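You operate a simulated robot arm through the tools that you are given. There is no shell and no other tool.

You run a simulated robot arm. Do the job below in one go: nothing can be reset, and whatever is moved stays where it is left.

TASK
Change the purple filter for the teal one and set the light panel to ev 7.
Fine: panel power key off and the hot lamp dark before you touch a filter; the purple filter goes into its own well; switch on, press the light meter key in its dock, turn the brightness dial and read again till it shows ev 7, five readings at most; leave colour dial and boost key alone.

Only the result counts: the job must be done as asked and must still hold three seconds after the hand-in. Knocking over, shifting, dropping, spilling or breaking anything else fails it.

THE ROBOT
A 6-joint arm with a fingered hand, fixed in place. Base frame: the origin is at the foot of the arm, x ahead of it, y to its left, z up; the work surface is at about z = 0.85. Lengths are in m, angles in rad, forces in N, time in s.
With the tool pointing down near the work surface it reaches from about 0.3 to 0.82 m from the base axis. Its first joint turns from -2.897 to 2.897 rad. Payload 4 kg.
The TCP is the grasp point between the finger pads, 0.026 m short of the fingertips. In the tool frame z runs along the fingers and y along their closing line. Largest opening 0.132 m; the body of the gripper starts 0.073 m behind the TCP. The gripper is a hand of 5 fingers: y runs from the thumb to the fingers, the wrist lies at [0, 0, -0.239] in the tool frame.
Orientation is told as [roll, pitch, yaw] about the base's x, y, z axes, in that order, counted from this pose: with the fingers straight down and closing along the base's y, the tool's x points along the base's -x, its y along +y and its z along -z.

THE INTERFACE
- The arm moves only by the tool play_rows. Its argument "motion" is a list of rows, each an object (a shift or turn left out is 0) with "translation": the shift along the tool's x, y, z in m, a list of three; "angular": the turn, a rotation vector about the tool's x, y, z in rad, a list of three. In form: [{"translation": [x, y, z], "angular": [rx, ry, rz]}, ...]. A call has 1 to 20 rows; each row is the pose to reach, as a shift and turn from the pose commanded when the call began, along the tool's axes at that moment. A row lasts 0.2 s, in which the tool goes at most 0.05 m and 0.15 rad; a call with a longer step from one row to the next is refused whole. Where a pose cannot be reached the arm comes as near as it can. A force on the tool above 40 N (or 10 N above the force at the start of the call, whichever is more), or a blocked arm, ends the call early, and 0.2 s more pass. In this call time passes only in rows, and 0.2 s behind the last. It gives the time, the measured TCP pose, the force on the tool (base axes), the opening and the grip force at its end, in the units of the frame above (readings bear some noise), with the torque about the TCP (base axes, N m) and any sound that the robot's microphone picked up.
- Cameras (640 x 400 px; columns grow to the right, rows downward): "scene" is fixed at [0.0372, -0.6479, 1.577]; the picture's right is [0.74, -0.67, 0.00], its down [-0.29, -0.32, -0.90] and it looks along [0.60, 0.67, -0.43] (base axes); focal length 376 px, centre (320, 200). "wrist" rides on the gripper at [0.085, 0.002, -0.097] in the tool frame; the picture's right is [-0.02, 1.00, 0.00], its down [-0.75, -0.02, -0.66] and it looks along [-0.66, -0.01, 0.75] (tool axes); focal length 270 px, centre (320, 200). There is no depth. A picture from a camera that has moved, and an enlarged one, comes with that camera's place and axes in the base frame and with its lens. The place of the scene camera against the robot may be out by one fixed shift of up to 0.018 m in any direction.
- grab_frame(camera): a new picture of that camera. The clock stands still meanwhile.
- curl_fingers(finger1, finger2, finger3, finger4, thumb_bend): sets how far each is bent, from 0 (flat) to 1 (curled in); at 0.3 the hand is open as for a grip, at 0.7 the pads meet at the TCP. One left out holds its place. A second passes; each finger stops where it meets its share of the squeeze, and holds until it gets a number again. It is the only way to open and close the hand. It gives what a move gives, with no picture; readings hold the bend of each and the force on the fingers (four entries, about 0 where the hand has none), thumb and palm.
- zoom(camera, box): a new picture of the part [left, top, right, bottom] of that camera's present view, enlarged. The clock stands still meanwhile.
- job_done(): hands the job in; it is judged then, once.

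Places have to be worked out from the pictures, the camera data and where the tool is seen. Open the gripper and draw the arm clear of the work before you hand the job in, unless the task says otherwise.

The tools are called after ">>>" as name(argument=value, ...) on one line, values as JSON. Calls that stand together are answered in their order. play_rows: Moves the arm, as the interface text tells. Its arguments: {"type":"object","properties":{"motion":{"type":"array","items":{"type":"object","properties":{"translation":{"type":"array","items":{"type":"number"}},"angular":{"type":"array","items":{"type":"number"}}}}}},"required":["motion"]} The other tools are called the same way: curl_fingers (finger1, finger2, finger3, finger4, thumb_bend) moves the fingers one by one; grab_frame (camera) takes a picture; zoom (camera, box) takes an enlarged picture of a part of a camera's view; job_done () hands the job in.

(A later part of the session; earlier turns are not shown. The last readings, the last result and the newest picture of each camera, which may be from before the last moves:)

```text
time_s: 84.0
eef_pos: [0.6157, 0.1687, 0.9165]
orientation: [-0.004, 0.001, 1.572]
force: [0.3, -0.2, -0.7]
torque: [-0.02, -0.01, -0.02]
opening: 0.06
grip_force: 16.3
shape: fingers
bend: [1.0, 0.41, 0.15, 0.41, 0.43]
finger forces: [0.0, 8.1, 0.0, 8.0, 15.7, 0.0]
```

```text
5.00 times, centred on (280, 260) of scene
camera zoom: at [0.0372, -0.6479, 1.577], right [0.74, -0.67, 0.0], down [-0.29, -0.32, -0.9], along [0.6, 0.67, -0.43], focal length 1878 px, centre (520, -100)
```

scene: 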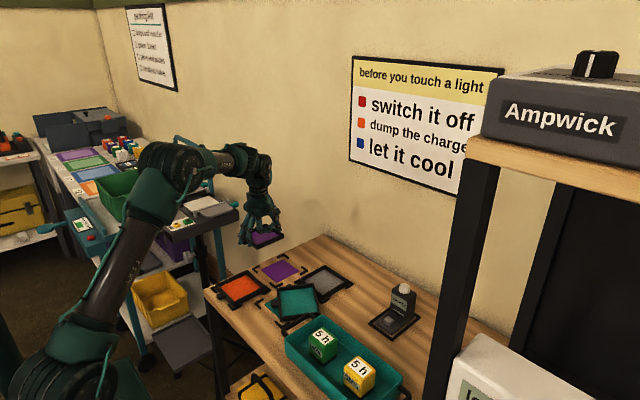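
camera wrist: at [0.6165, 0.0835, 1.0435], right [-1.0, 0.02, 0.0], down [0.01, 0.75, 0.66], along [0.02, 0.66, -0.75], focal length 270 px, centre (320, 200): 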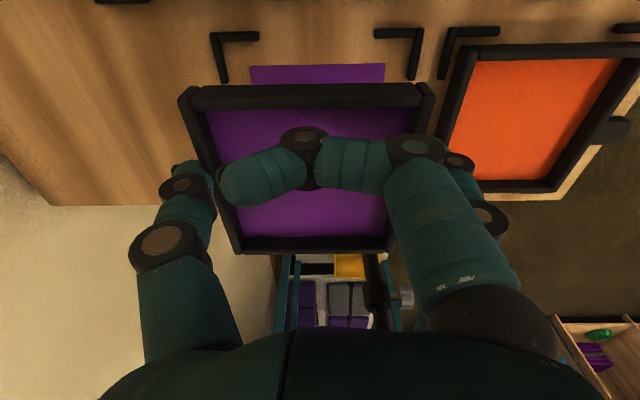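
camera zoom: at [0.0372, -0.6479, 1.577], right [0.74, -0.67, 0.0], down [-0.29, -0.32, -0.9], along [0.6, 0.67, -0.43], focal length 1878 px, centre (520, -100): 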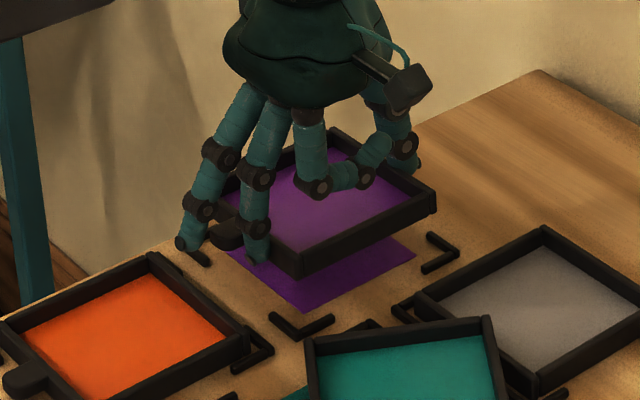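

Finger 3 is off and the filter stays level with 8 N on each finger and 16 N on the thumb; its centre now matches the well within a millimetre. I open finger 3 fully for clearance over the orange filter and descend.

>>> curl_fingers(finger3=0.0)

>>> play_rows(motion=[{"translation": [0, 0, 0.01]}, {"translation": [0, 0, 0.02]}, {"translation": [0, 0, 0.027]}])

>>> zoom(camera="scene", box=[230, 235, 320, 295])

>>> zoom(camera="wrist", box=[140, 0, 500, 200])

```text
time_s: 85.0
eef_pos: [0.6166, 0.169, 0.9161]
orientation: [-0.002, 0.001, 1.571]
force: [-0.3, -0.5, -0.2]
torque: [0.02, 0.0, 0.01]
opening: 0.0601
grip_force: 15.6
shape: fingers
bend: [1.0, 0.41, 0.0, 0.41, 0.43]
finger forces: [0.1, 8.1, 0.0, 7.9, 15.9, 0.1]
```

```text
time_s: 85.8
eef_pos: [0.6163, 0.169, 0.8882]
orientation: [-0.003, 0.002, 1.569]
force: [-0.1, 0.6, -1.1]
torque: [-0.01, 0.01, 0.0]
opening: 0.0605
grip_force: 15.6
shape: fingers
bend: [1.0, 0.41, 0.0, 0.41, 0.43]
finger forces: [0.0, 8.1, 0.0, 8.0, 15.8, 0.1]
```

```text
6.67 times, centred on (275, 265) of scene
camera zoom: at [0.0372, -0.6479, 1.577], right [0.74, -0.67, 0.0], down [-0.29, -0.32, -0.9], along [0.6, 0.67, -0.43], focal length 2503 px, centre (620, -233)
```

zoom: 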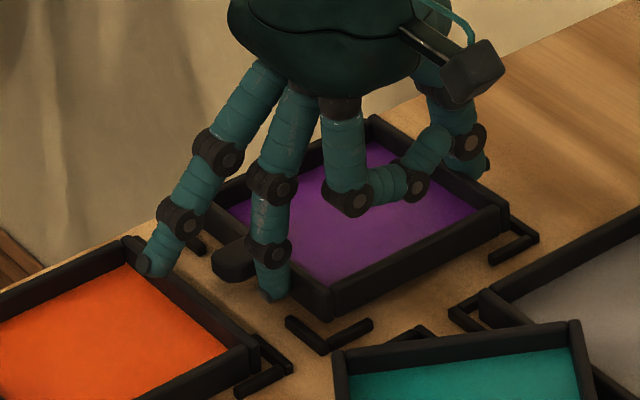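

```text
1.78 times, centred on (320, 100) of wrist
camera zoom: at [0.6141, 0.0829, 0.9859], right [-1.0, 0.02, 0.0], down [0.01, 0.75, 0.66], along [0.02, 0.66, -0.75], focal length 480 px, centre (320, 378)
```

zoom: 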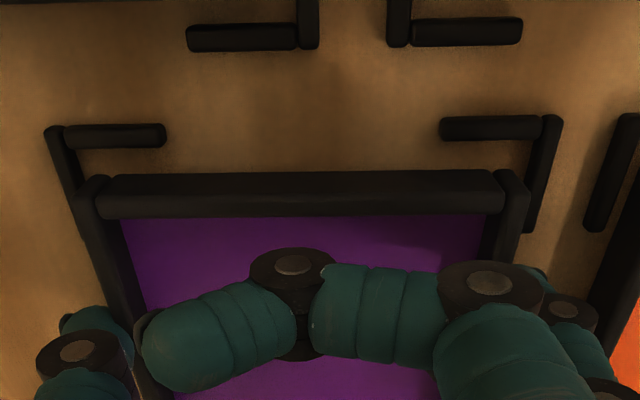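

Alignment still agrees within a millimetre and finger 3 stays above the orange filter. I lower the last few millimetres slowly.

>>> play_rows(motion=[{"translation": [0, 0, 0.003]}])

>>> play_rows(motion=[{"translation": [0, 0, 0.001]}])

>>> play_rows(motion=[{"translation": [0, 0, 0.001]}])

```text
time_s: 86.2
eef_pos: [0.6166, 0.1689, 0.8849]
orientation: [-0.002, 0.0, 1.57]
force: [0.6, -0.8, -0.9]
torque: [0.0, 0.05, -0.02]
opening: 0.0606
grip_force: 16.2
shape: fingers
bend: [1.0, 0.41, 0.0, 0.41, 0.43]
finger forces: [0.0, 8.1, 0.0, 8.0, 15.8, 0.0]
```

```text
time_s: 86.6
eef_pos: [0.6173, 0.1685, 0.8841]
orientation: [-0.005, 0.0, 1.57]
force: [-0.5, -0.5, -0.1]
torque: [0.06, 0.04, -0.03]
opening: 0.0603
grip_force: 15.9
shape: fingers
bend: [1.0, 0.41, 0.0, 0.41, 0.43]
finger forces: [0.1, 8.1, 0.1, 7.8, 15.7, 0.1]
```

```text
time_s: 87.0
eef_pos: [0.616, 0.1697, 0.8849]
orientation: [-0.004, 0.0, 1.571]
force: [1.6, 1.3, 1.6]
torque: [0.12, 0.08, -0.02]
opening: 0.0603
grip_force: 15.5
shape: fingers
bend: [1.0, 0.41, 0.0, 0.41, 0.43]
finger forces: [0.0, 8.3, 0.0, 7.5, 15.7, 0.1]
```

First contact appears (about +1.6 N). I check whether it sits in the well or on a bracket.

>>> zoom(camera="scene", box=[240, 240, 310, 290])

>>> zoom(camera="wrist", box=[140, 0, 500, 200])

```text
8.00 times, centred on (275, 265) of scene
camera zoom: at [0.0372, -0.6479, 1.577], right [0.74, -0.67, 0.0], down [-0.29, -0.32, -0.9], along [0.6, 0.67, -0.43], focal length 3004 px, centre (680, -320)
```

zoom: 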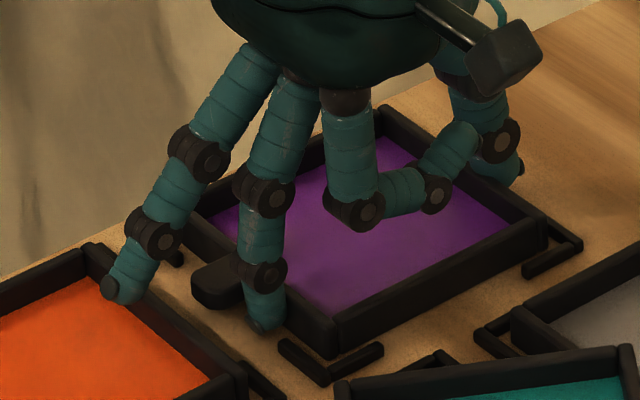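

```text
1.78 times, centred on (320, 100) of wrist
camera zoom: at [0.6142, 0.0827, 0.9809], right [-1.0, 0.02, 0.0], down [0.01, 0.75, 0.66], along [0.02, 0.66, -0.75], focal length 480 px, centre (320, 378)
```

zoom: 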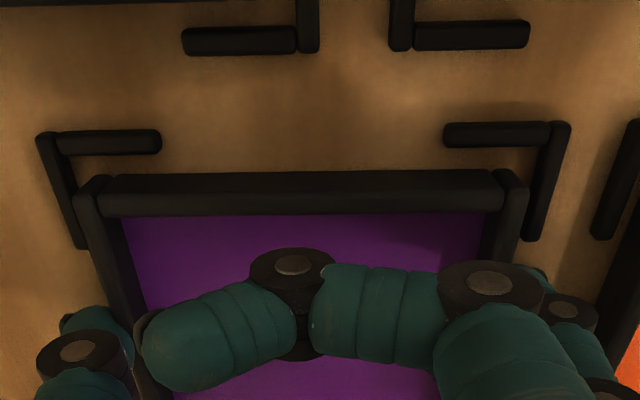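

It is inside the brackets on all visible sides. I lower 1–2 mm more to seat it fully.

>>> play_rows(motion=[{"translation": [0, 0, 0.001]}])

>>> play_rows(motion=[{"translation": [0, 0, 0.001]}])

```text
time_s: 87.4
eef_pos: [0.6168, 0.1676, 0.8835]
orientation: [-0.004, -0.001, 1.571]
force: [0.7, 0.1, 8.4]
torque: [0.22, 0.12, -0.04]
opening: 0.0602
grip_force: 15.7
shape: fingers
bend: [1.0, 0.41, 0.0, 0.41, 0.43]
finger forces: [0.1, 8.1, 0.1, 7.3, 16.0, 0.0]
```

```text
time_s: 87.8
eef_pos: [0.6164, 0.168, 0.8824]
orientation: [-0.005, 0.0, 1.57]
force: [1.0, 0.7, 14.7]
torque: [0.2, 0.04, -0.03]
opening: 0.0602
grip_force: 15.8
shape: fingers
bend: [1.0, 0.41, 0.0, 0.41, 0.43]
finger forces: [0.1, 7.6, 0.1, 7.2, 17.5, 0.1]
```

Seated firmly, with the load centred on the filter. I ease up 1 mm and release: thumb to 0.34, fingers 2 and 4 to 0.365.

>>> play_rows(motion=[{"translation": [0, 0, -0.0015]}])

>>> curl_fingers(finger2=0.365, finger4=0.365, thumb_bend=0.34)

>>> zoom(camera="scene", box=[240, 240, 310, 290])

```text
time_s: 88.2
eef_pos: [0.616, 0.1677, 0.882]
orientation: [-0.004, 0.0, 1.57]
force: [2.6, 0.8, 7.4]
torque: [0.11, -0.11, -0.02]
opening: 0.0603
grip_force: 16.1
shape: fingers
bend: [1.0, 0.41, 0.0, 0.41, 0.43]
finger forces: [0.0, 7.5, 0.1, 7.1, 17.6, 0.1]
```

```text
time_s: 89.2
eef_pos: [0.6149, 0.1689, 0.8833]
orientation: [-0.004, 0.001, 1.571]
force: [-1.1, 0.3, -0.8]
torque: [0.0, -0.01, -0.01]
opening: 0.0621
grip_force: 0.0
shape: fingers
bend: [1.0, 0.36, 0.0, 0.36, 0.34]
finger forces: [0.0, 0.0, 0.0, 0.2, 0.1, 0.0]
```

```text
8.00 times, centred on (275, 265) of scene
camera zoom: at [0.0372, -0.6479, 1.577], right [0.74, -0.67, 0.0], down [-0.29, -0.32, -0.9], along [0.6, 0.67, -0.43], focal length 3004 px, centre (680, -320)
```

zoom: 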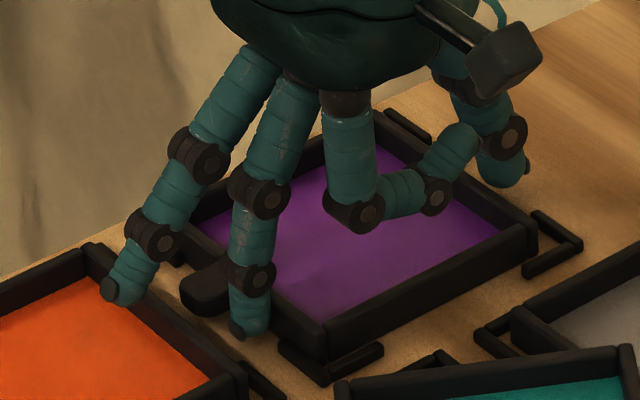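

The filter is released; it may have slid a little in the well. I check from the wrist camera before lifting.

>>> zoom(camera="wrist", box=[140, 0, 500, 200])

>>> grab_frame(camera="wrist")

```text
1.78 times, centred on (320, 100) of wrist
camera zoom: at [0.6139, 0.0825, 0.9804], right [-1.0, 0.02, 0.0], down [0.01, 0.75, 0.66], along [0.02, 0.66, -0.75], focal length 480 px, centre (320, 378)
```

zoom: 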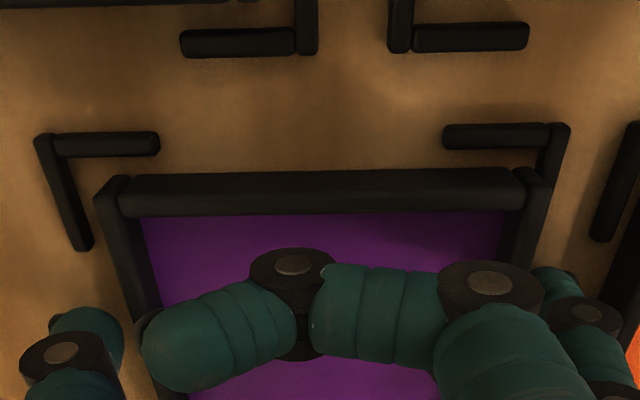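

```text
taken
camera wrist: at [0.6139, 0.0825, 0.9804], right [-1.0, 0.02, 0.0], down [0.01, 0.75, 0.66], along [0.02, 0.66, -0.75], focal length 270 px, centre (320, 200)
```

wrist: 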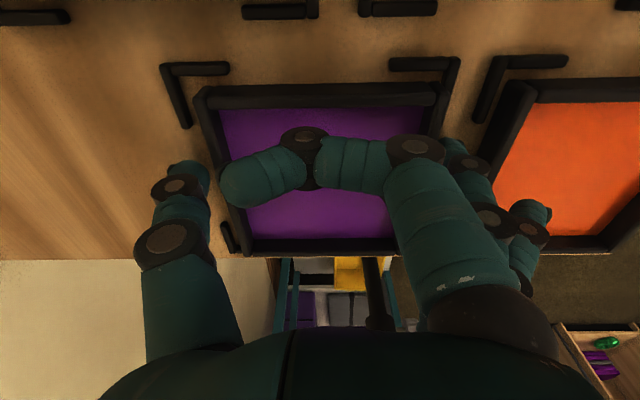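

On release the filter slid about 5 mm towards the robot, up against the front brackets but still inside them. I nudge it back to the middle by closing fingers 2 and 4 slightly.

>>> curl_fingers(finger2=0.385, finger4=0.385)

>>> zoom(camera="wrist", box=[140, 0, 500, 200])

```text
time_s: 90.2
eef_pos: [0.6155, 0.168, 0.8831]
orientation: [-0.003, 0.0, 1.57]
force: [-0.4, -0.6, 0.0]
torque: [-0.03, 0.02, -0.01]
opening: 0.0622
grip_force: 0.3
shape: fingers
bend: [1.0, 0.38, 0.0, 0.38, 0.34]
finger forces: [0.0, 0.1, 0.0, 0.0, 0.1, 0.0]
```

```text
1.78 times, centred on (320, 100) of wrist
camera zoom: at [0.6139, 0.0825, 0.9804], right [-1.0, 0.02, 0.0], down [0.01, 0.75, 0.66], along [0.02, 0.66, -0.75], focal length 480 px, centre (320, 378)
```

zoom: 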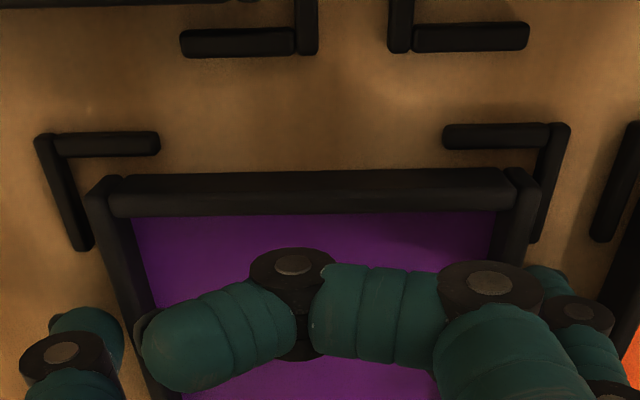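

Better, about 2.5 mm off centre. One more small nudge, then I back the fingers off.

>>> curl_fingers(finger2=0.4, finger4=0.4)

>>> curl_fingers(finger2=0.35, finger4=0.35, thumb_bend=0.3)

>>> zoom(camera="wrist", box=[140, 0, 500, 200])

```text
time_s: 91.2
eef_pos: [0.6159, 0.1678, 0.8834]
orientation: [-0.003, 0.001, 1.571]
force: [-0.3, -0.5, 0.4]
torque: [-0.02, 0.05, -0.03]
opening: 0.062
grip_force: 0.8
shape: fingers
bend: [1.0, 0.39, 0.0, 0.39, 0.34]
finger forces: [0.0, 0.3, 0.0, 0.2, 0.2, 0.0]
```

```text
time_s: 92.2
eef_pos: [0.6161, 0.1685, 0.8833]
orientation: [-0.004, 0.001, 1.571]
force: [0.4, 1.0, -0.3]
torque: [-0.03, 0.01, -0.01]
opening: 0.0649
grip_force: 0.1
shape: fingers
bend: [1.0, 0.35, 0.0, 0.35, 0.3]
finger forces: [0.0, 0.0, 0.1, 0.1, 0.0, 0.0]
```

```text
1.78 times, centred on (320, 100) of wrist
camera zoom: at [0.6139, 0.0825, 0.9804], right [-1.0, 0.02, 0.0], down [0.01, 0.75, 0.66], along [0.02, 0.66, -0.75], focal length 480 px, centre (320, 378)
```

zoom: 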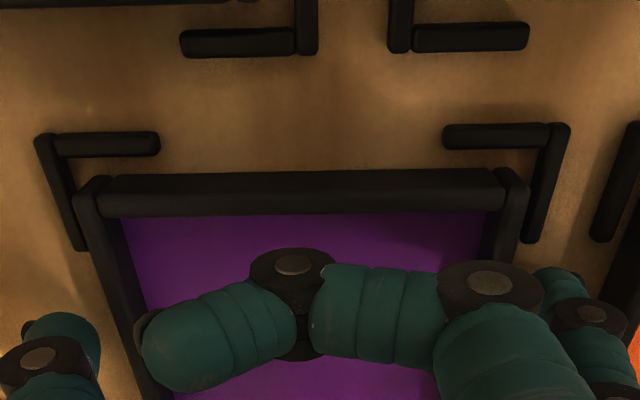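

The purple filter is centred in its own well and free of the fingers. I lift straight up.

>>> play_rows(motion=[{"translation": [0, 0, -0.01]}, {"translation": [0, 0, -0.035]}, {"translation": [0, 0, -0.075]}, {"translation": [0, 0, -0.115]}])

>>> zoom(camera="scene", box=[200, 235, 340, 335])

>>> grab_frame(camera="wrist")

```text
time_s: 93.2
eef_pos: [0.6142, 0.1698, 1.0005]
orientation: [-0.002, 0.0, 1.57]
force: [-0.1, -0.5, 0.0]
torque: [0.01, -0.03, 0.05]
opening: 0.0646
grip_force: 0.1
shape: fingers
bend: [1.0, 0.35, 0.0, 0.35, 0.3]
finger forces: [0.0, 0.0, 0.0, 0.0, 0.1, 0.1]
```

```text
4.00 times, centred on (270, 285) of scene
camera zoom: at [0.0372, -0.6479, 1.577], right [0.74, -0.67, 0.0], down [-0.29, -0.32, -0.9], along [0.6, 0.67, -0.43], focal length 1502 px, centre (520, -140)
```

zoom: 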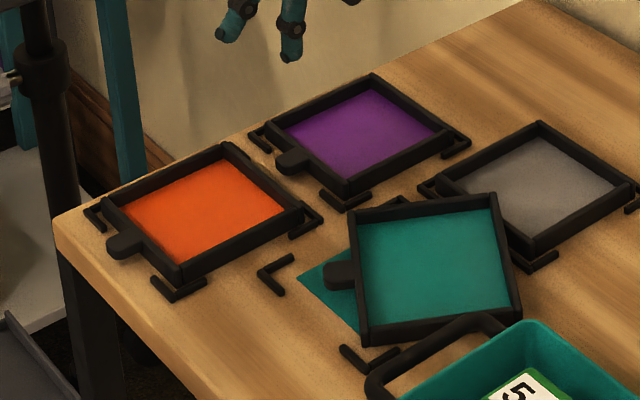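

```text
taken
camera wrist: at [0.6132, 0.0835, 1.0959], right [-1.0, 0.02, 0.0], down [0.01, 0.75, 0.66], along [0.01, 0.66, -0.75], focal length 270 px, centre (320, 200)
```

wrist: 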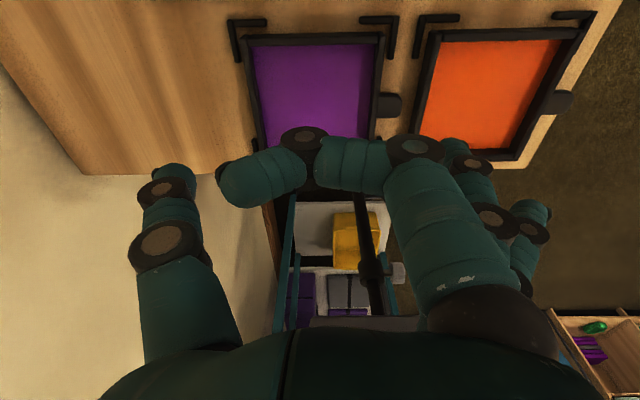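

The purple filter sits in its own well. I open the hand and move back so the wrist camera looks at the teal filter.

>>> curl_fingers(finger1=0.3, finger2=0.3, finger3=0.3, finger4=0.3, thumb_bend=0.3)

>>> play_rows(motion=[{"translation": [0.046, 0.006, -0.01]}, {"translation": [0.092, 0.013, -0.02]}, {"translation": [0.138, 0.02, -0.03]}, {"translation": [0.184, 0.027, -0.04]}, {"translation": [0.23, 0.035, -0.05]}, {"translation": [0.27, 0.044, -0.055]}])

>>> grab_frame(camera="wrist")

>>> zoom(camera="wrist", box=[200, 60, 460, 240])

>>> zoom(camera="scene", box=[255, 270, 345, 335])

```text
time_s: 94.2
eef_pos: [0.6163, 0.1682, 1.0002]
orientation: [-0.004, 0.0, 1.57]
force: [-0.6, -0.2, -0.4]
torque: [0.01, -0.03, -0.01]
opening: 0.1382
grip_force: 0.1
shape: fingers
bend: [0.3, 0.3, 0.3, 0.3, 0.3]
finger forces: [0.0, 0.0, 0.0, 0.1, 0.0, 0.0]
```

```text
time_s: 95.6
eef_pos: [0.6021, -0.0831, 1.097]
orientation: [0.02, -0.073, 1.555]
force: [-0.8, 0.3, 0.0]
torque: [-0.01, 0.0, -0.02]
opening: 0.1384
grip_force: 0.1
shape: fingers
bend: [0.3, 0.3, 0.3, 0.3, 0.3]
finger forces: [0.0, 0.1, 0.1, 0.0, 0.1, 0.0]
out of reach, approached as far as the arm can: row 3, 4, 5, 6
```

```text
taken
camera wrist: at [0.6009, -0.1763, 1.1874], right [-1.0, 0.04, 0.02], down [0.04, 0.7, 0.71], along [0.01, 0.71, -0.7], focal length 270 px, centre (320, 200)
```

wrist: 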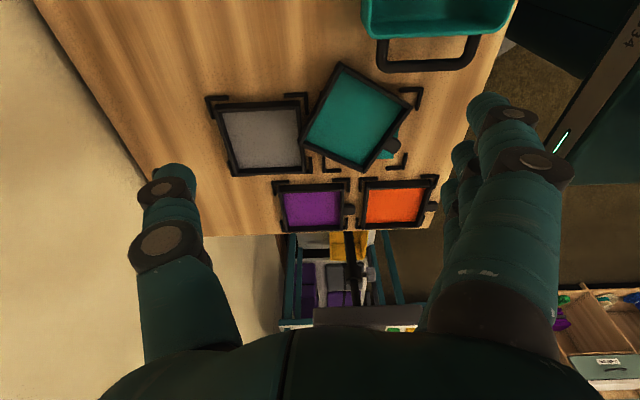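

```text
2.22 times, centred on (330, 150) of wrist
camera zoom: at [0.6009, -0.1763, 1.1874], right [-1.0, 0.04, 0.02], down [0.04, 0.7, 0.71], along [0.01, 0.71, -0.7], focal length 601 px, centre (298, 311)
```

zoom: 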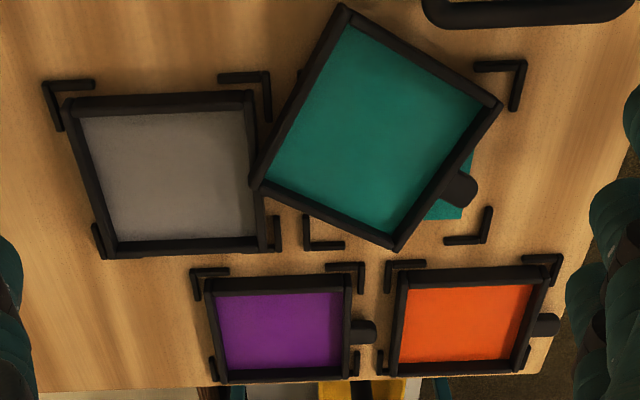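

```text
6.15 times, centred on (300, 302) of scene
camera zoom: at [0.0372, -0.6479, 1.577], right [0.74, -0.67, 0.0], down [-0.29, -0.32, -0.9], along [0.6, 0.67, -0.43], focal length 2311 px, centre (443, -431)
```

zoom: 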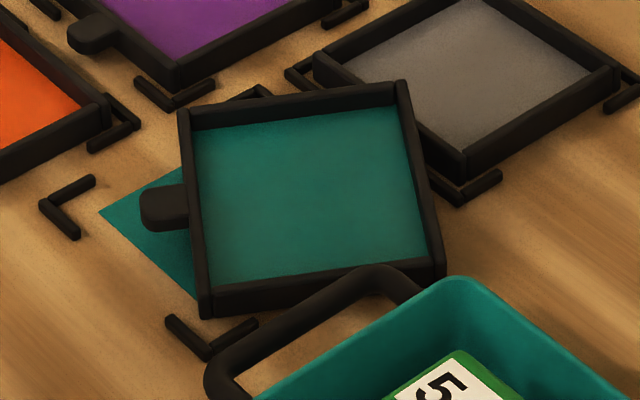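

Yaw +90° is at a joint limit for places this far right, so the hand tilted a little; yaw 54° (matching the teal filter) will be fine. I re-level, turn to yaw 0.95 and move to a viewpoint on the teal filter.

>>> play_rows(motion=[{"translation": [0.0047, 0.0239, 0.0076], "angular": [0.0083, 0.0129, 0.121]}, {"translation": [0.0094, 0.0478, 0.0152], "angular": [0.0166, 0.0259, 0.242]}, {"translation": [0.0141, 0.0718, 0.0227], "angular": [0.0249, 0.0388, 0.363]}, {"translation": [0.0188, 0.0957, 0.0303], "angular": [0.0332, 0.0518, 0.484]}, {"translation": [0.0235, 0.1196, 0.0379], "angular": [0.0415, 0.0647, 0.605]}])

>>> grab_frame(camera="wrist")

>>> zoom(camera="wrist", box=[210, 60, 430, 220])

```text
time_s: 96.8
eef_pos: [0.481, -0.1021, 1.0613]
orientation: [-0.001, 0.003, 0.945]
force: [0.6, 1.0, -0.5]
torque: [-0.02, -0.04, -0.02]
opening: 0.1382
grip_force: 0.0
shape: fingers
bend: [0.3, 0.3, 0.3, 0.3, 0.3]
finger forces: [0.0, 0.0, 0.1, 0.0, 0.1, 0.0]
```

```text
taken
camera wrist: at [0.4304, -0.1702, 1.1579], right [-0.8, 0.6, 0.0], down [0.45, 0.6, 0.66], along [0.4, 0.52, -0.75], focal length 270 px, centre (320, 200)
```

wrist: 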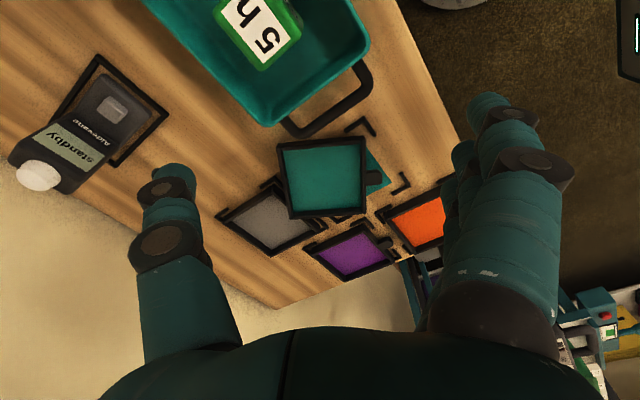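

```text
2.50 times, centred on (320, 140) of wrist
camera zoom: at [0.4304, -0.1702, 1.1579], right [-0.8, 0.6, 0.0], down [0.45, 0.6, 0.66], along [0.4, 0.52, -0.75], focal length 676 px, centre (320, 350)
```

zoom: 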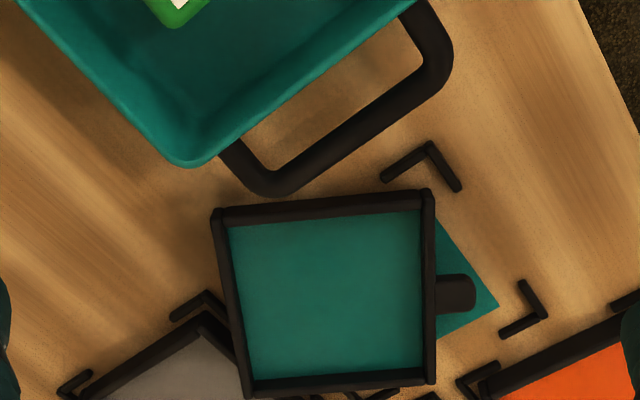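

Triangulating the corners, the teal filter is turned about −31°, with its left side raised about 18 mm (9°) because one corner rests on the grey filter's frame; centre about (0.556, 0.008). I will grip it with thumb, finger 2 and finger 3, the hand tilted to match. I set the fingers and go to a hover pose.

>>> curl_fingers(finger1=1.0, finger2=0.31, finger3=0.22, finger4=1.0, thumb_bend=0.31)

>>> play_rows(motion=[{"translation": [-0.0265, 0.0007, 0.0214], "angular": [-0.0017, -0.041, -0.0208]}, {"translation": [-0.053, 0.0014, 0.0428], "angular": [-0.0034, -0.0819, -0.0415]}, {"translation": [-0.0794, 0.002, 0.0643], "angular": [-0.0051, -0.1229, -0.0623]}, {"translation": [-0.1059, 0.0027, 0.0857], "angular": [-0.0068, -0.1638, -0.083]}])

>>> grab_frame(camera="wrist")

>>> zoom(camera="wrist", box=[160, 20, 480, 220])

>>> zoom(camera="scene", box=[230, 220, 350, 320])

```text
time_s: 97.8
eef_pos: [0.4802, -0.1015, 1.0607]
orientation: [-0.002, 0.003, 0.948]
force: [-0.3, 0.0, 0.0]
torque: [0.01, -0.03, 0.0]
opening: 0.0643
grip_force: 0.0
shape: fingers
bend: [1.0, 0.31, 0.22, 1.0, 0.31]
finger forces: [0.0, 0.0, 0.0, 0.1, 0.0, 0.0]
```

```text
time_s: 98.8
eef_pos: [0.5419, -0.016, 0.9743]
orientation: [-0.002, -0.162, 1.031]
force: [0.0, 0.0, -1.1]
torque: [-0.02, 0.03, -0.01]
opening: 0.0644
grip_force: 0.1
shape: fingers
bend: [1.0, 0.31, 0.22, 1.0, 0.31]
finger forces: [0.0, 0.0, 0.0, 0.0, 0.1, 0.2]
```

```text
taken
camera wrist: at [0.4896, -0.1009, 1.0569], right [-0.85, 0.53, 0.0], down [0.34, 0.54, 0.77], along [0.41, 0.65, -0.64], focal length 270 px, centre (320, 200)
```

wrist: 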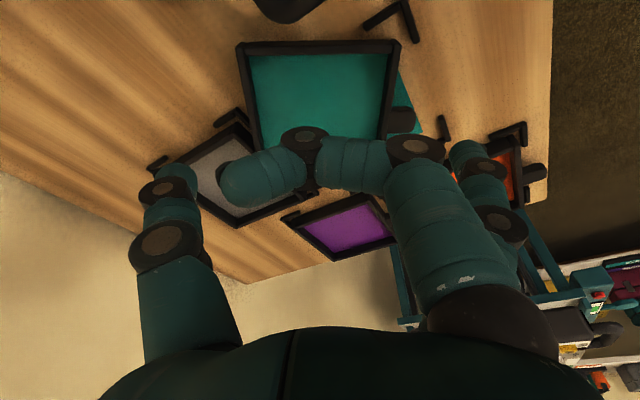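

```text
2.00 times, centred on (320, 120) of wrist
camera zoom: at [0.4896, -0.1009, 1.0569], right [-0.85, 0.53, 0.0], down [0.34, 0.54, 0.77], along [0.41, 0.65, -0.64], focal length 541 px, centre (320, 360)
```

zoom: 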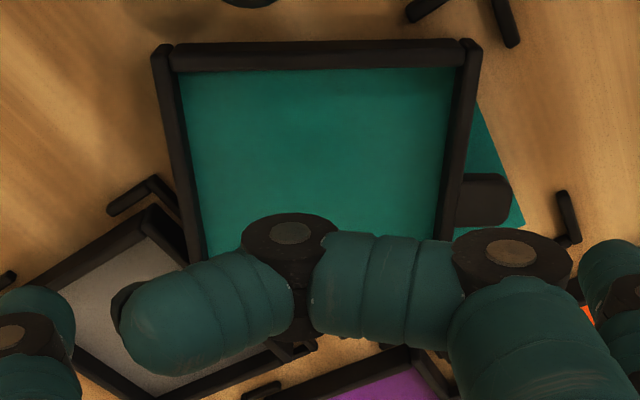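

```text
4.00 times, centred on (290, 270) of scene
camera zoom: at [0.0372, -0.6479, 1.577], right [0.74, -0.67, 0.0], down [-0.29, -0.32, -0.9], along [0.6, 0.67, -0.43], focal length 1502 px, centre (440, -80)
```

zoom: 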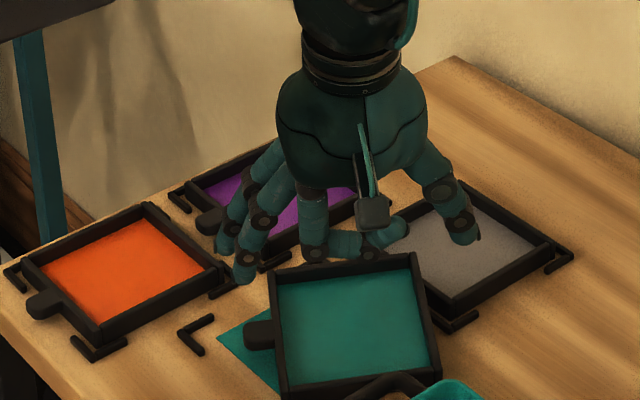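

The hover view matches the reference pattern I had when gripping the purple filter (aligned within about 1–2 mm). I descend along the tool axis to 8 mm short of grip depth and check.

>>> play_rows(motion=[{"translation": [0, 0, 0.03]}, {"translation": [0, 0, 0.058]}, {"translation": [0, 0, 0.072]}, {"translation": [0, 0, 0.079]}])

>>> zoom(camera="wrist", box=[160, 60, 480, 260])

>>> zoom(camera="scene", box=[250, 255, 340, 330])

```text
time_s: 99.8
eef_pos: [0.5504, -0.0023, 0.8962]
orientation: [-0.001, -0.164, 1.031]
force: [0.3, 0.4, 0.9]
torque: [0.01, 0.05, 0.01]
opening: 0.0644
grip_force: 0.1
shape: fingers
bend: [1.0, 0.31, 0.22, 1.0, 0.31]
finger forces: [0.0, 0.1, 0.0, 0.0, 0.0, 0.0]
```

```text
2.00 times, centred on (320, 160) of wrist
camera zoom: at [0.4968, -0.0891, 0.9787], right [-0.85, 0.53, 0.0], down [0.34, 0.54, 0.77], along [0.41, 0.65, -0.64], focal length 541 px, centre (320, 280)
```

zoom: 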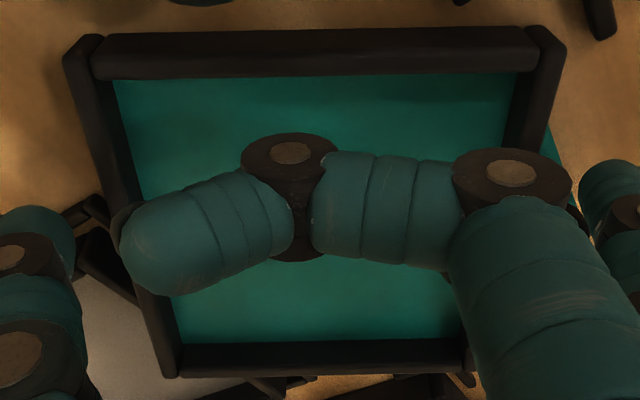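

```text
5.33 times, centred on (295, 292) of scene
camera zoom: at [0.0372, -0.6479, 1.577], right [0.74, -0.67, 0.0], down [-0.29, -0.32, -0.9], along [0.6, 0.67, -0.43], focal length 2003 px, centre (453, -293)
```

zoom: 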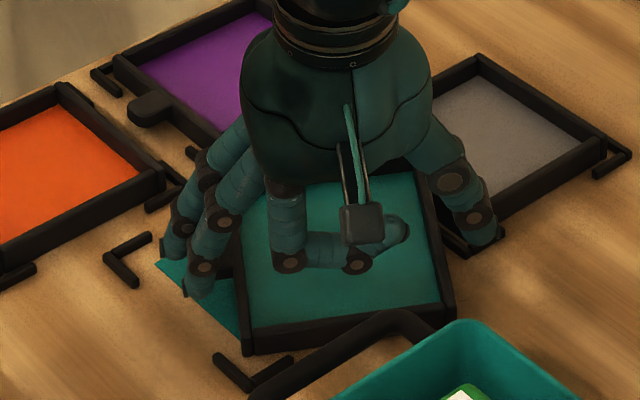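

Compared with the reference, the hand is about 2 mm off along the tool's x, and needs about 6 mm more depth. I correct both.

>>> play_rows(motion=[{"translation": [0.002, 0, 0.003]}, {"translation": [0.002, 0, 0.0055]}])

>>> zoom(camera="wrist", box=[160, 60, 480, 260])

>>> zoom(camera="scene", box=[265, 275, 325, 320])

```text
time_s: 100.4
eef_pos: [0.5491, -0.0042, 0.8913]
orientation: [-0.002, -0.16, 1.032]
force: [-1.0, 0.3, 0.1]
torque: [-0.03, -0.04, 0.04]
opening: 0.0643
grip_force: 0.1
shape: fingers
bend: [1.0, 0.31, 0.22, 1.0, 0.31]
finger forces: [0.0, 0.1, 0.1, 0.1, 0.0, 0.0]
```

```text
2.00 times, centred on (320, 160) of wrist
camera zoom: at [0.4965, -0.09, 0.973], right [-0.85, 0.53, 0.0], down [0.34, 0.54, 0.77], along [0.41, 0.65, -0.64], focal length 541 px, centre (320, 280)
```

zoom: 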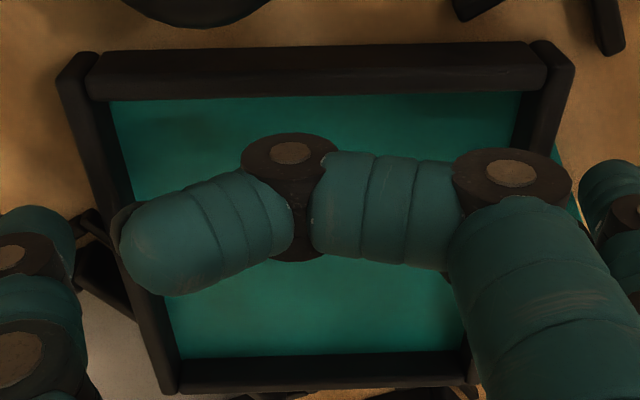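

```text
8.89 times, centred on (295, 298) of scene
camera zoom: at [0.0372, -0.6479, 1.577], right [0.74, -0.67, 0.0], down [-0.29, -0.32, -0.9], along [0.6, 0.67, -0.43], focal length 3338 px, centre (542, -667)
```

zoom: 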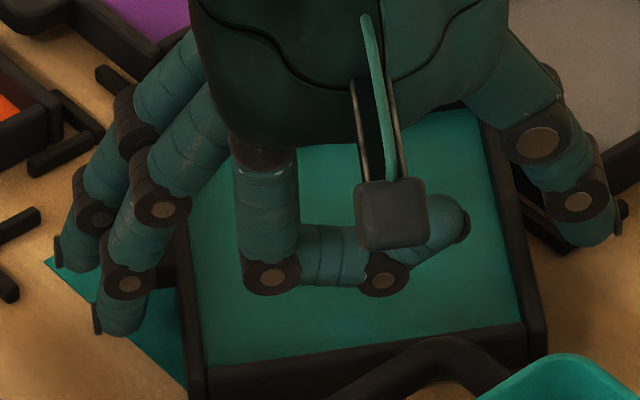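

Now it matches the reference within a millimetre. I close finger 2 gently, as before.

>>> curl_fingers(finger2=0.38)

>>> curl_fingers(finger3=0.26, thumb_bend=0.37)

>>> zoom(camera="wrist", box=[160, 60, 480, 260])

```text
time_s: 101.4
eef_pos: [0.5493, -0.0042, 0.8914]
orientation: [-0.003, -0.162, 1.031]
force: [-0.5, 0.7, -0.3]
torque: [-0.01, 0.0, 0.02]
opening: 0.0644
grip_force: 0.5
shape: fingers
bend: [1.0, 0.37, 0.22, 1.0, 0.31]
finger forces: [0.1, 0.3, 0.0, 0.0, 0.0, 0.1]
```

```text
time_s: 102.4
eef_pos: [0.5495, -0.0047, 0.8917]
orientation: [-0.001, -0.164, 1.031]
force: [0.4, -0.3, 0.5]
torque: [-0.02, 0.01, -0.01]
opening: 0.0609
grip_force: 0.6
shape: fingers
bend: [1.0, 0.38, 0.25, 1.0, 0.36]
finger forces: [0.1, 0.0, 0.9, 0.0, 1.3, 0.0]
```

```text
2.00 times, centred on (320, 160) of wrist
camera zoom: at [0.4965, -0.09, 0.973], right [-0.85, 0.53, 0.0], down [0.34, 0.54, 0.77], along [0.41, 0.65, -0.64], focal length 541 px, centre (320, 280)
```

zoom: 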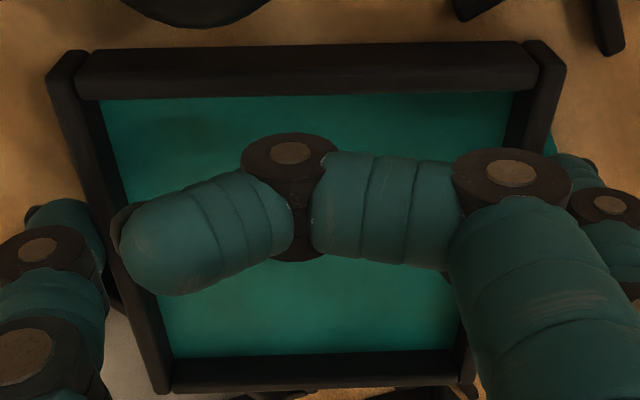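

Contacts are the same as with the purple filter. I squeeze.

>>> curl_fingers(finger2=0.5, finger3=0.38, thumb_bend=0.5)

>>> zoom(camera="scene", box=[255, 265, 335, 325])

```text
time_s: 103.4
eef_pos: [0.549, -0.0033, 0.8907]
orientation: [-0.003, -0.162, 1.032]
force: [1.4, -1.3, 5.7]
torque: [0.02, -0.07, -0.03]
opening: 0.0597
grip_force: 17.0
shape: fingers
bend: [1.0, 0.39, 0.26, 1.0, 0.43]
finger forces: [0.0, 9.0, 7.1, 0.0, 18.4, 0.1]
```

```text
6.67 times, centred on (295, 295) of scene
camera zoom: at [0.0372, -0.6479, 1.577], right [0.74, -0.67, 0.0], down [-0.29, -0.32, -0.9], along [0.6, 0.67, -0.43], focal length 2503 px, centre (487, -433)
```

zoom: 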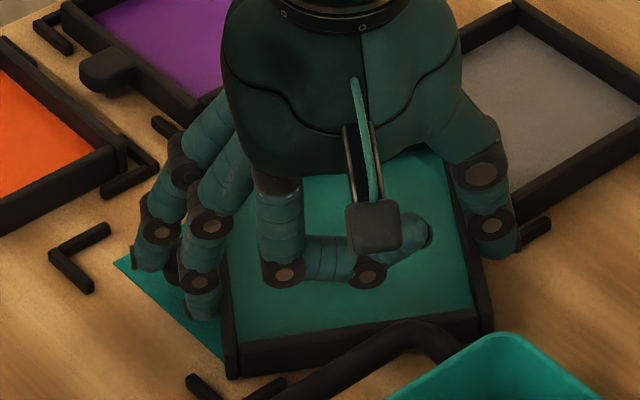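

Gripped with 9.0, 7.1 and 18.4 N. I lift straight up 30 mm, slowly at first.

>>> play_rows(motion=[{"translation": [-0.0007, 0, -0.0039]}, {"translation": [-0.0016, 0, -0.0099]}, {"translation": [-0.0033, 0, -0.0197]}, {"translation": [-0.0049, 0, -0.0296]}])

>>> zoom(camera="scene", box=[250, 250, 350, 330])

```text
time_s: 104.4
eef_pos: [0.5476, -0.0038, 0.9207]
orientation: [-0.003, -0.161, 1.029]
force: [-0.2, -0.2, -1.1]
torque: [-0.02, 0.02, 0.02]
opening: 0.0582
grip_force: 12.6
shape: fingers
bend: [1.0, 0.38, 0.33, 1.0, 0.45]
finger forces: [0.1, 9.4, 3.3, 0.1, 12.0, 0.0]
```

```text
5.00 times, centred on (300, 290) of scene
camera zoom: at [0.0372, -0.6479, 1.577], right [0.74, -0.67, 0.0], down [-0.29, -0.32, -0.9], along [0.6, 0.67, -0.43], focal length 1878 px, centre (420, -250)
```

zoom: 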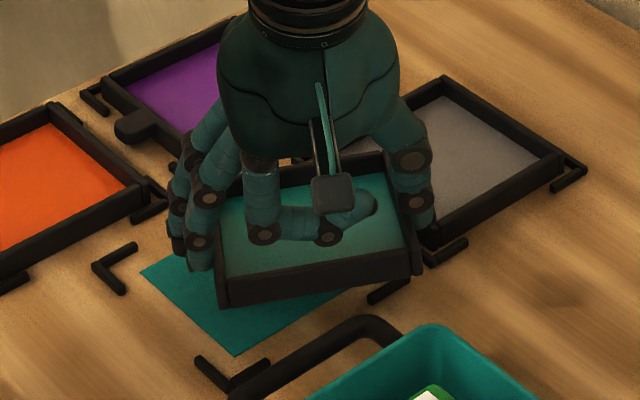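

The filter is up, but the grip changed (finger 3 moved to 0.33 with only 3.3 N). I look from the wrist before going on.

>>> zoom(camera="wrist", box=[160, 60, 480, 260])

>>> grab_frame(camera="wrist")

>>> zoom(camera="scene", box=[265, 275, 315, 315])

```text
2.00 times, centred on (320, 160) of wrist
camera zoom: at [0.496, -0.0896, 1.0035], right [-0.85, 0.53, 0.0], down [0.34, 0.54, 0.77], along [0.41, 0.65, -0.64], focal length 541 px, centre (320, 280)
```

zoom: 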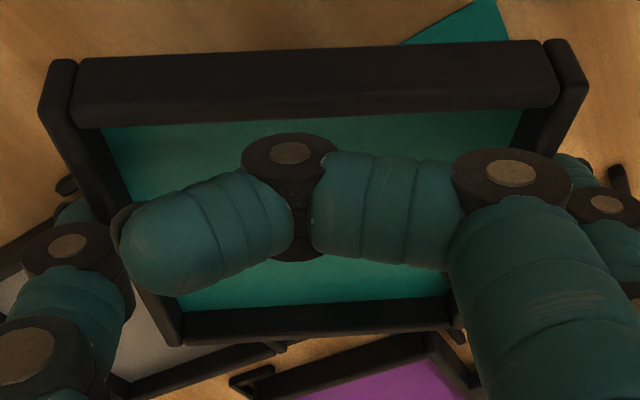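

```text
taken
camera wrist: at [0.496, -0.0896, 1.0035], right [-0.85, 0.53, 0.0], down [0.34, 0.54, 0.77], along [0.41, 0.65, -0.64], focal length 270 px, centre (320, 200)
```

wrist: 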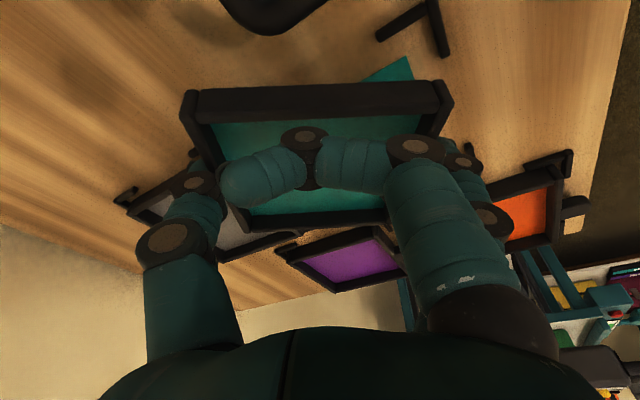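

```text
10.00 times, centred on (290, 295) of scene
camera zoom: at [0.0372, -0.6479, 1.577], right [0.74, -0.67, 0.0], down [-0.29, -0.32, -0.9], along [0.6, 0.67, -0.43], focal length 3755 px, centre (620, -750)
```

zoom: 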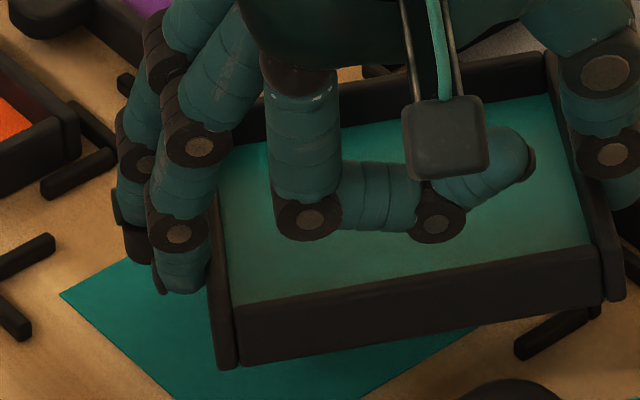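

The filter has rolled about 14° in the grip: finger 3 slipped over the tab, though thumb and finger 2 hold. I will set it down on free space just in front of the grey filter and regrip with finger 4 added; first I move it there low and slowly, turning to yaw 1.52 and levelling it.

>>> play_rows(motion=[{"translation": [-0.0006, 0.0054, -0.0003], "angular": [-0.01, -0.0086, -0.048]}, {"translation": [-0.0011, 0.0108, -0.0006], "angular": [-0.02, -0.0172, -0.096]}, {"translation": [-0.0022, 0.0216, -0.0012], "angular": [-0.04, -0.0345, -0.1919]}, {"translation": [-0.0033, 0.0323, -0.0019], "angular": [-0.0601, -0.0517, -0.2879]}, {"translation": [-0.0044, 0.0431, -0.0025], "angular": [-0.0802, -0.069, -0.3838]}, {"translation": [-0.0055, 0.0539, -0.0031], "angular": [-0.1002, -0.0862, -0.4798]}])

>>> zoom(camera="scene", box=[230, 245, 330, 325])

>>> grab_frame(camera="wrist")

```text
time_s: 105.8
eef_pos: [0.5053, 0.0277, 0.9252]
orientation: [-0.001, -0.25, 1.521]
force: [0.3, 0.5, -1.2]
torque: [0.0, -0.01, -0.01]
opening: 0.0581
grip_force: 12.0
shape: fingers
bend: [1.0, 0.38, 0.33, 1.0, 0.45]
finger forces: [0.0, 9.5, 3.3, 0.0, 12.0, 0.1]
```

```text
5.00 times, centred on (280, 285) of scene
camera zoom: at [0.0372, -0.6479, 1.577], right [0.74, -0.67, 0.0], down [-0.29, -0.32, -0.9], along [0.6, 0.67, -0.43], focal length 1878 px, centre (520, -225)
```

zoom: 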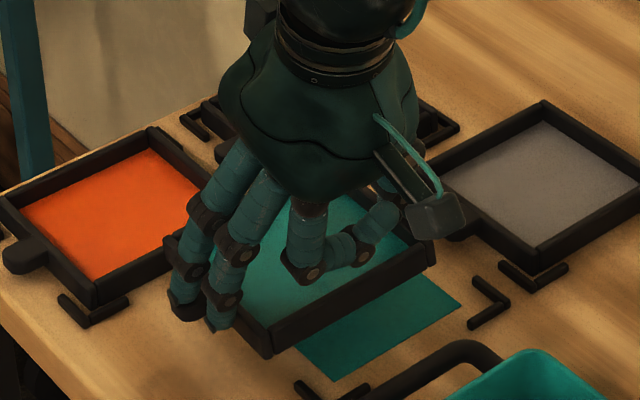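

```text
taken
camera wrist: at [0.4981, -0.0794, 0.9976], right [-1.0, 0.07, 0.0], down [0.04, 0.57, 0.82], along [0.05, 0.82, -0.57], focal length 270 px, centre (320, 200)
```

wrist: 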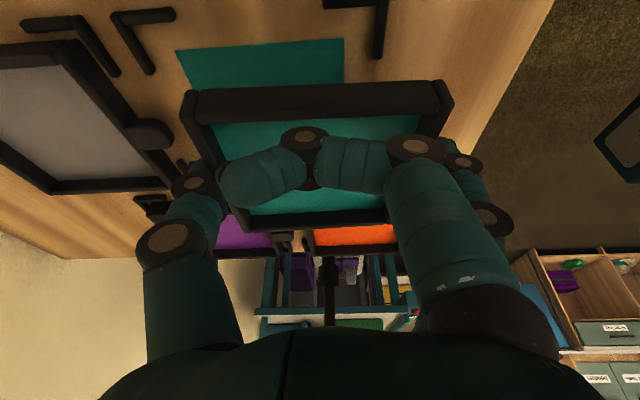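

The hold is steady (9.5, 3.3 and 12 N unchanged through the turn) and the filter is now level with the hand tilted. Since the tilt also helps the reach at the panel, I keep this grip and measure the filter's position in the hand.

>>> zoom(camera="wrist", box=[160, 60, 480, 260])

>>> zoom(camera="scene", box=[250, 265, 310, 315])

```text
2.00 times, centred on (320, 160) of wrist
camera zoom: at [0.4981, -0.0794, 0.9976], right [-1.0, 0.07, 0.0], down [0.04, 0.57, 0.82], along [0.05, 0.82, -0.57], focal length 541 px, centre (320, 280)
```

zoom: 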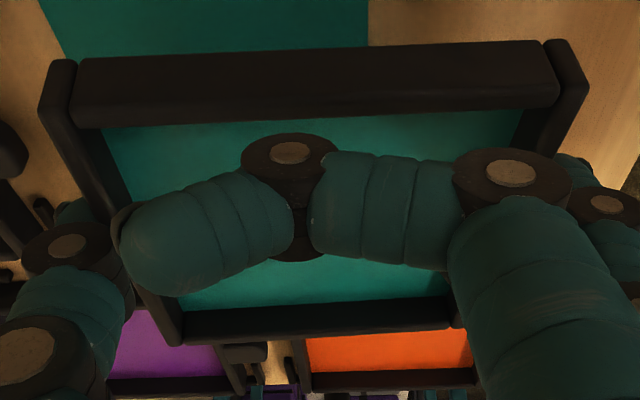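

```text
8.00 times, centred on (280, 290) of scene
camera zoom: at [0.0372, -0.6479, 1.577], right [0.74, -0.67, 0.0], down [-0.29, -0.32, -0.9], along [0.6, 0.67, -0.43], focal length 3004 px, centre (640, -520)
```

zoom: 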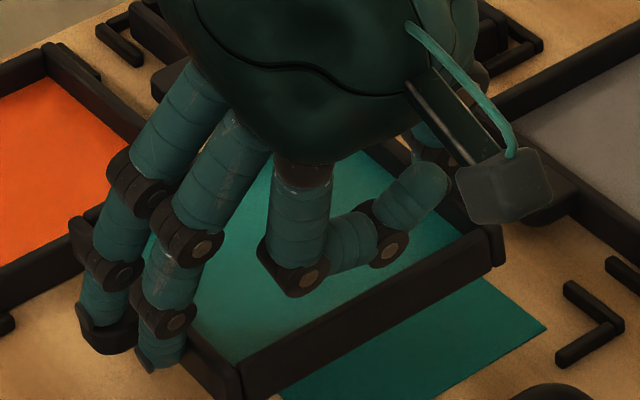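

The teal filter is level in the world (within about 1 mm across), with its centre about 12 mm in +y from the TCP. I lift it straight up to travel height, gently.

>>> play_rows(motion=[{"translation": [-0.0037, 0, -0.0145]}, {"translation": [-0.0099, 0, -0.0388]}, {"translation": [-0.0173, 0, -0.0678]}, {"translation": [-0.0247, 0, -0.0969]}, {"translation": [-0.0309, 0, -0.1211]}, {"translation": [-0.0334, 0, -0.1308]}])

```text
time_s: 107.2
eef_pos: [0.5054, 0.0275, 1.06]
orientation: [-0.001, -0.25, 1.52]
force: [-0.5, -0.2, -0.6]
torque: [-0.02, 0.01, 0.06]
opening: 0.058
grip_force: 12.2
shape: fingers
bend: [1.0, 0.38, 0.33, 1.0, 0.45]
finger forces: [0.0, 9.5, 3.2, 0.1, 12.1, 0.0]
```

The hold is unchanged. I carry the filter across to above the panel at this height with a gentle speed profile.

>>> play_rows(motion=[{"translation": [-0.0101, -0.0005, 0.0026], "angular": [-0.0002, 0, -0.001]}, {"translation": [-0.0303, -0.0015, 0.0077], "angular": [-0.0007, 0, -0.0029]}, {"translation": [-0.0605, -0.003, 0.0155], "angular": [-0.0015, 0, -0.0058]}, {"translation": [-0.0908, -0.0044, 0.0232], "angular": [-0.0022, 0, -0.0087]}, {"translation": [-0.121, -0.0059, 0.0309], "angular": [-0.003, 0, -0.0116]}, {"translation": [-0.1513, -0.0074, 0.0386], "angular": [-0.0037, 0, -0.0145]}, {"translation": [-0.1815, -0.0089, 0.0464], "angular": [-0.0045, 0, -0.0174]}, {"translation": [-0.2118, -0.0104, 0.0541], "angular": [-0.0052, 0, -0.0203]}, {"translation": [-0.2421, -0.0119, 0.0618], "angular": [-0.006, 0, -0.0232]}, {"translation": [-0.2723, -0.0133, 0.0696], "angular": [-0.0067, 0, -0.0261]}, {"translation": [-0.3026, -0.0148, 0.0773], "angular": [-0.0074, 0, -0.029]}, {"translation": [-0.3328, -0.0163, 0.085], "angular": [-0.0082, 0, -0.0319]}, {"translation": [-0.3631, -0.0178, 0.0927], "angular": [-0.0089, 0, -0.0348]}, {"translation": [-0.3934, -0.0193, 0.1005], "angular": [-0.0097, 0, -0.0378]}, {"translation": [-0.4236, -0.0207, 0.1082], "angular": [-0.0104, 0, -0.0407]}, {"translation": [-0.4539, -0.0222, 0.1159], "angular": [-0.0112, 0, -0.0436]}, {"translation": [-0.4791, -0.0235, 0.1224], "angular": [-0.0118, 0, -0.046]}, {"translation": [-0.4942, -0.0242, 0.1262], "angular": [-0.0122, 0, -0.0474]}, {"translation": [-0.5043, -0.0247, 0.1288], "angular": [-0.0124, 0, -0.0484]}])

>>> grab_frame(camera="scene")

>>> grab_frame(camera="wrist")

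>>> zoom(camera="wrist", box=[140, 0, 500, 220])

```text
time_s: 111.2
eef_pos: [0.5555, 0.5175, 1.054]
orientation: [-0.007, -0.251, 1.568]
force: [0.1, -0.5, -1.6]
torque: [-0.03, 0.04, -0.01]
opening: 0.058
grip_force: 12.7
shape: fingers
bend: [1.0, 0.38, 0.33, 1.0, 0.45]
finger forces: [0.0, 9.5, 3.3, 0.0, 12.2, 0.1]
out of reach, approached as far as the arm can: row 17, 18, 19
```

```text
taken
```

scene: 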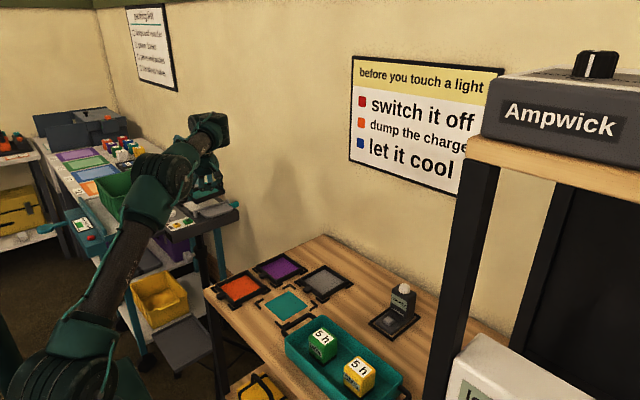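

```text
taken
camera wrist: at [0.5522, 0.41, 1.1269], right [-1.0, 0.02, 0.0], down [0.01, 0.57, 0.82], along [0.02, 0.82, -0.57], focal length 270 px, centre (320, 200)
```

wrist: 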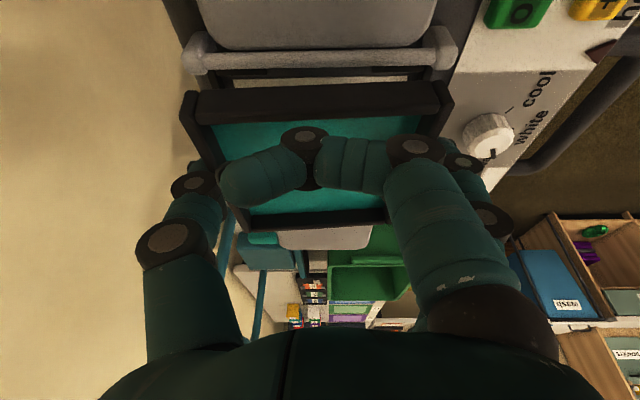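

```text
1.78 times, centred on (320, 110) of wrist
camera zoom: at [0.5522, 0.41, 1.1269], right [-1.0, 0.02, 0.0], down [0.01, 0.57, 0.82], along [0.02, 0.82, -0.57], focal length 480 px, centre (320, 360)
```

zoom: 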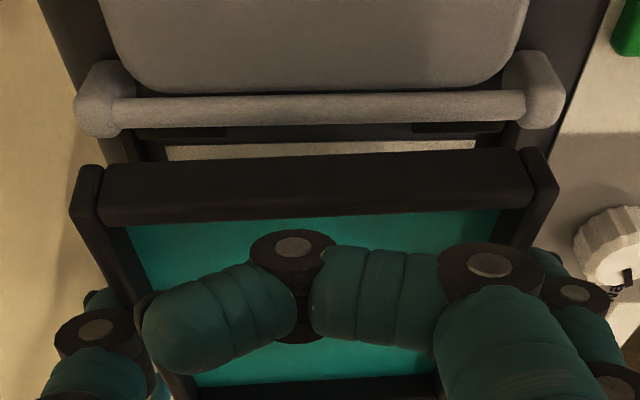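

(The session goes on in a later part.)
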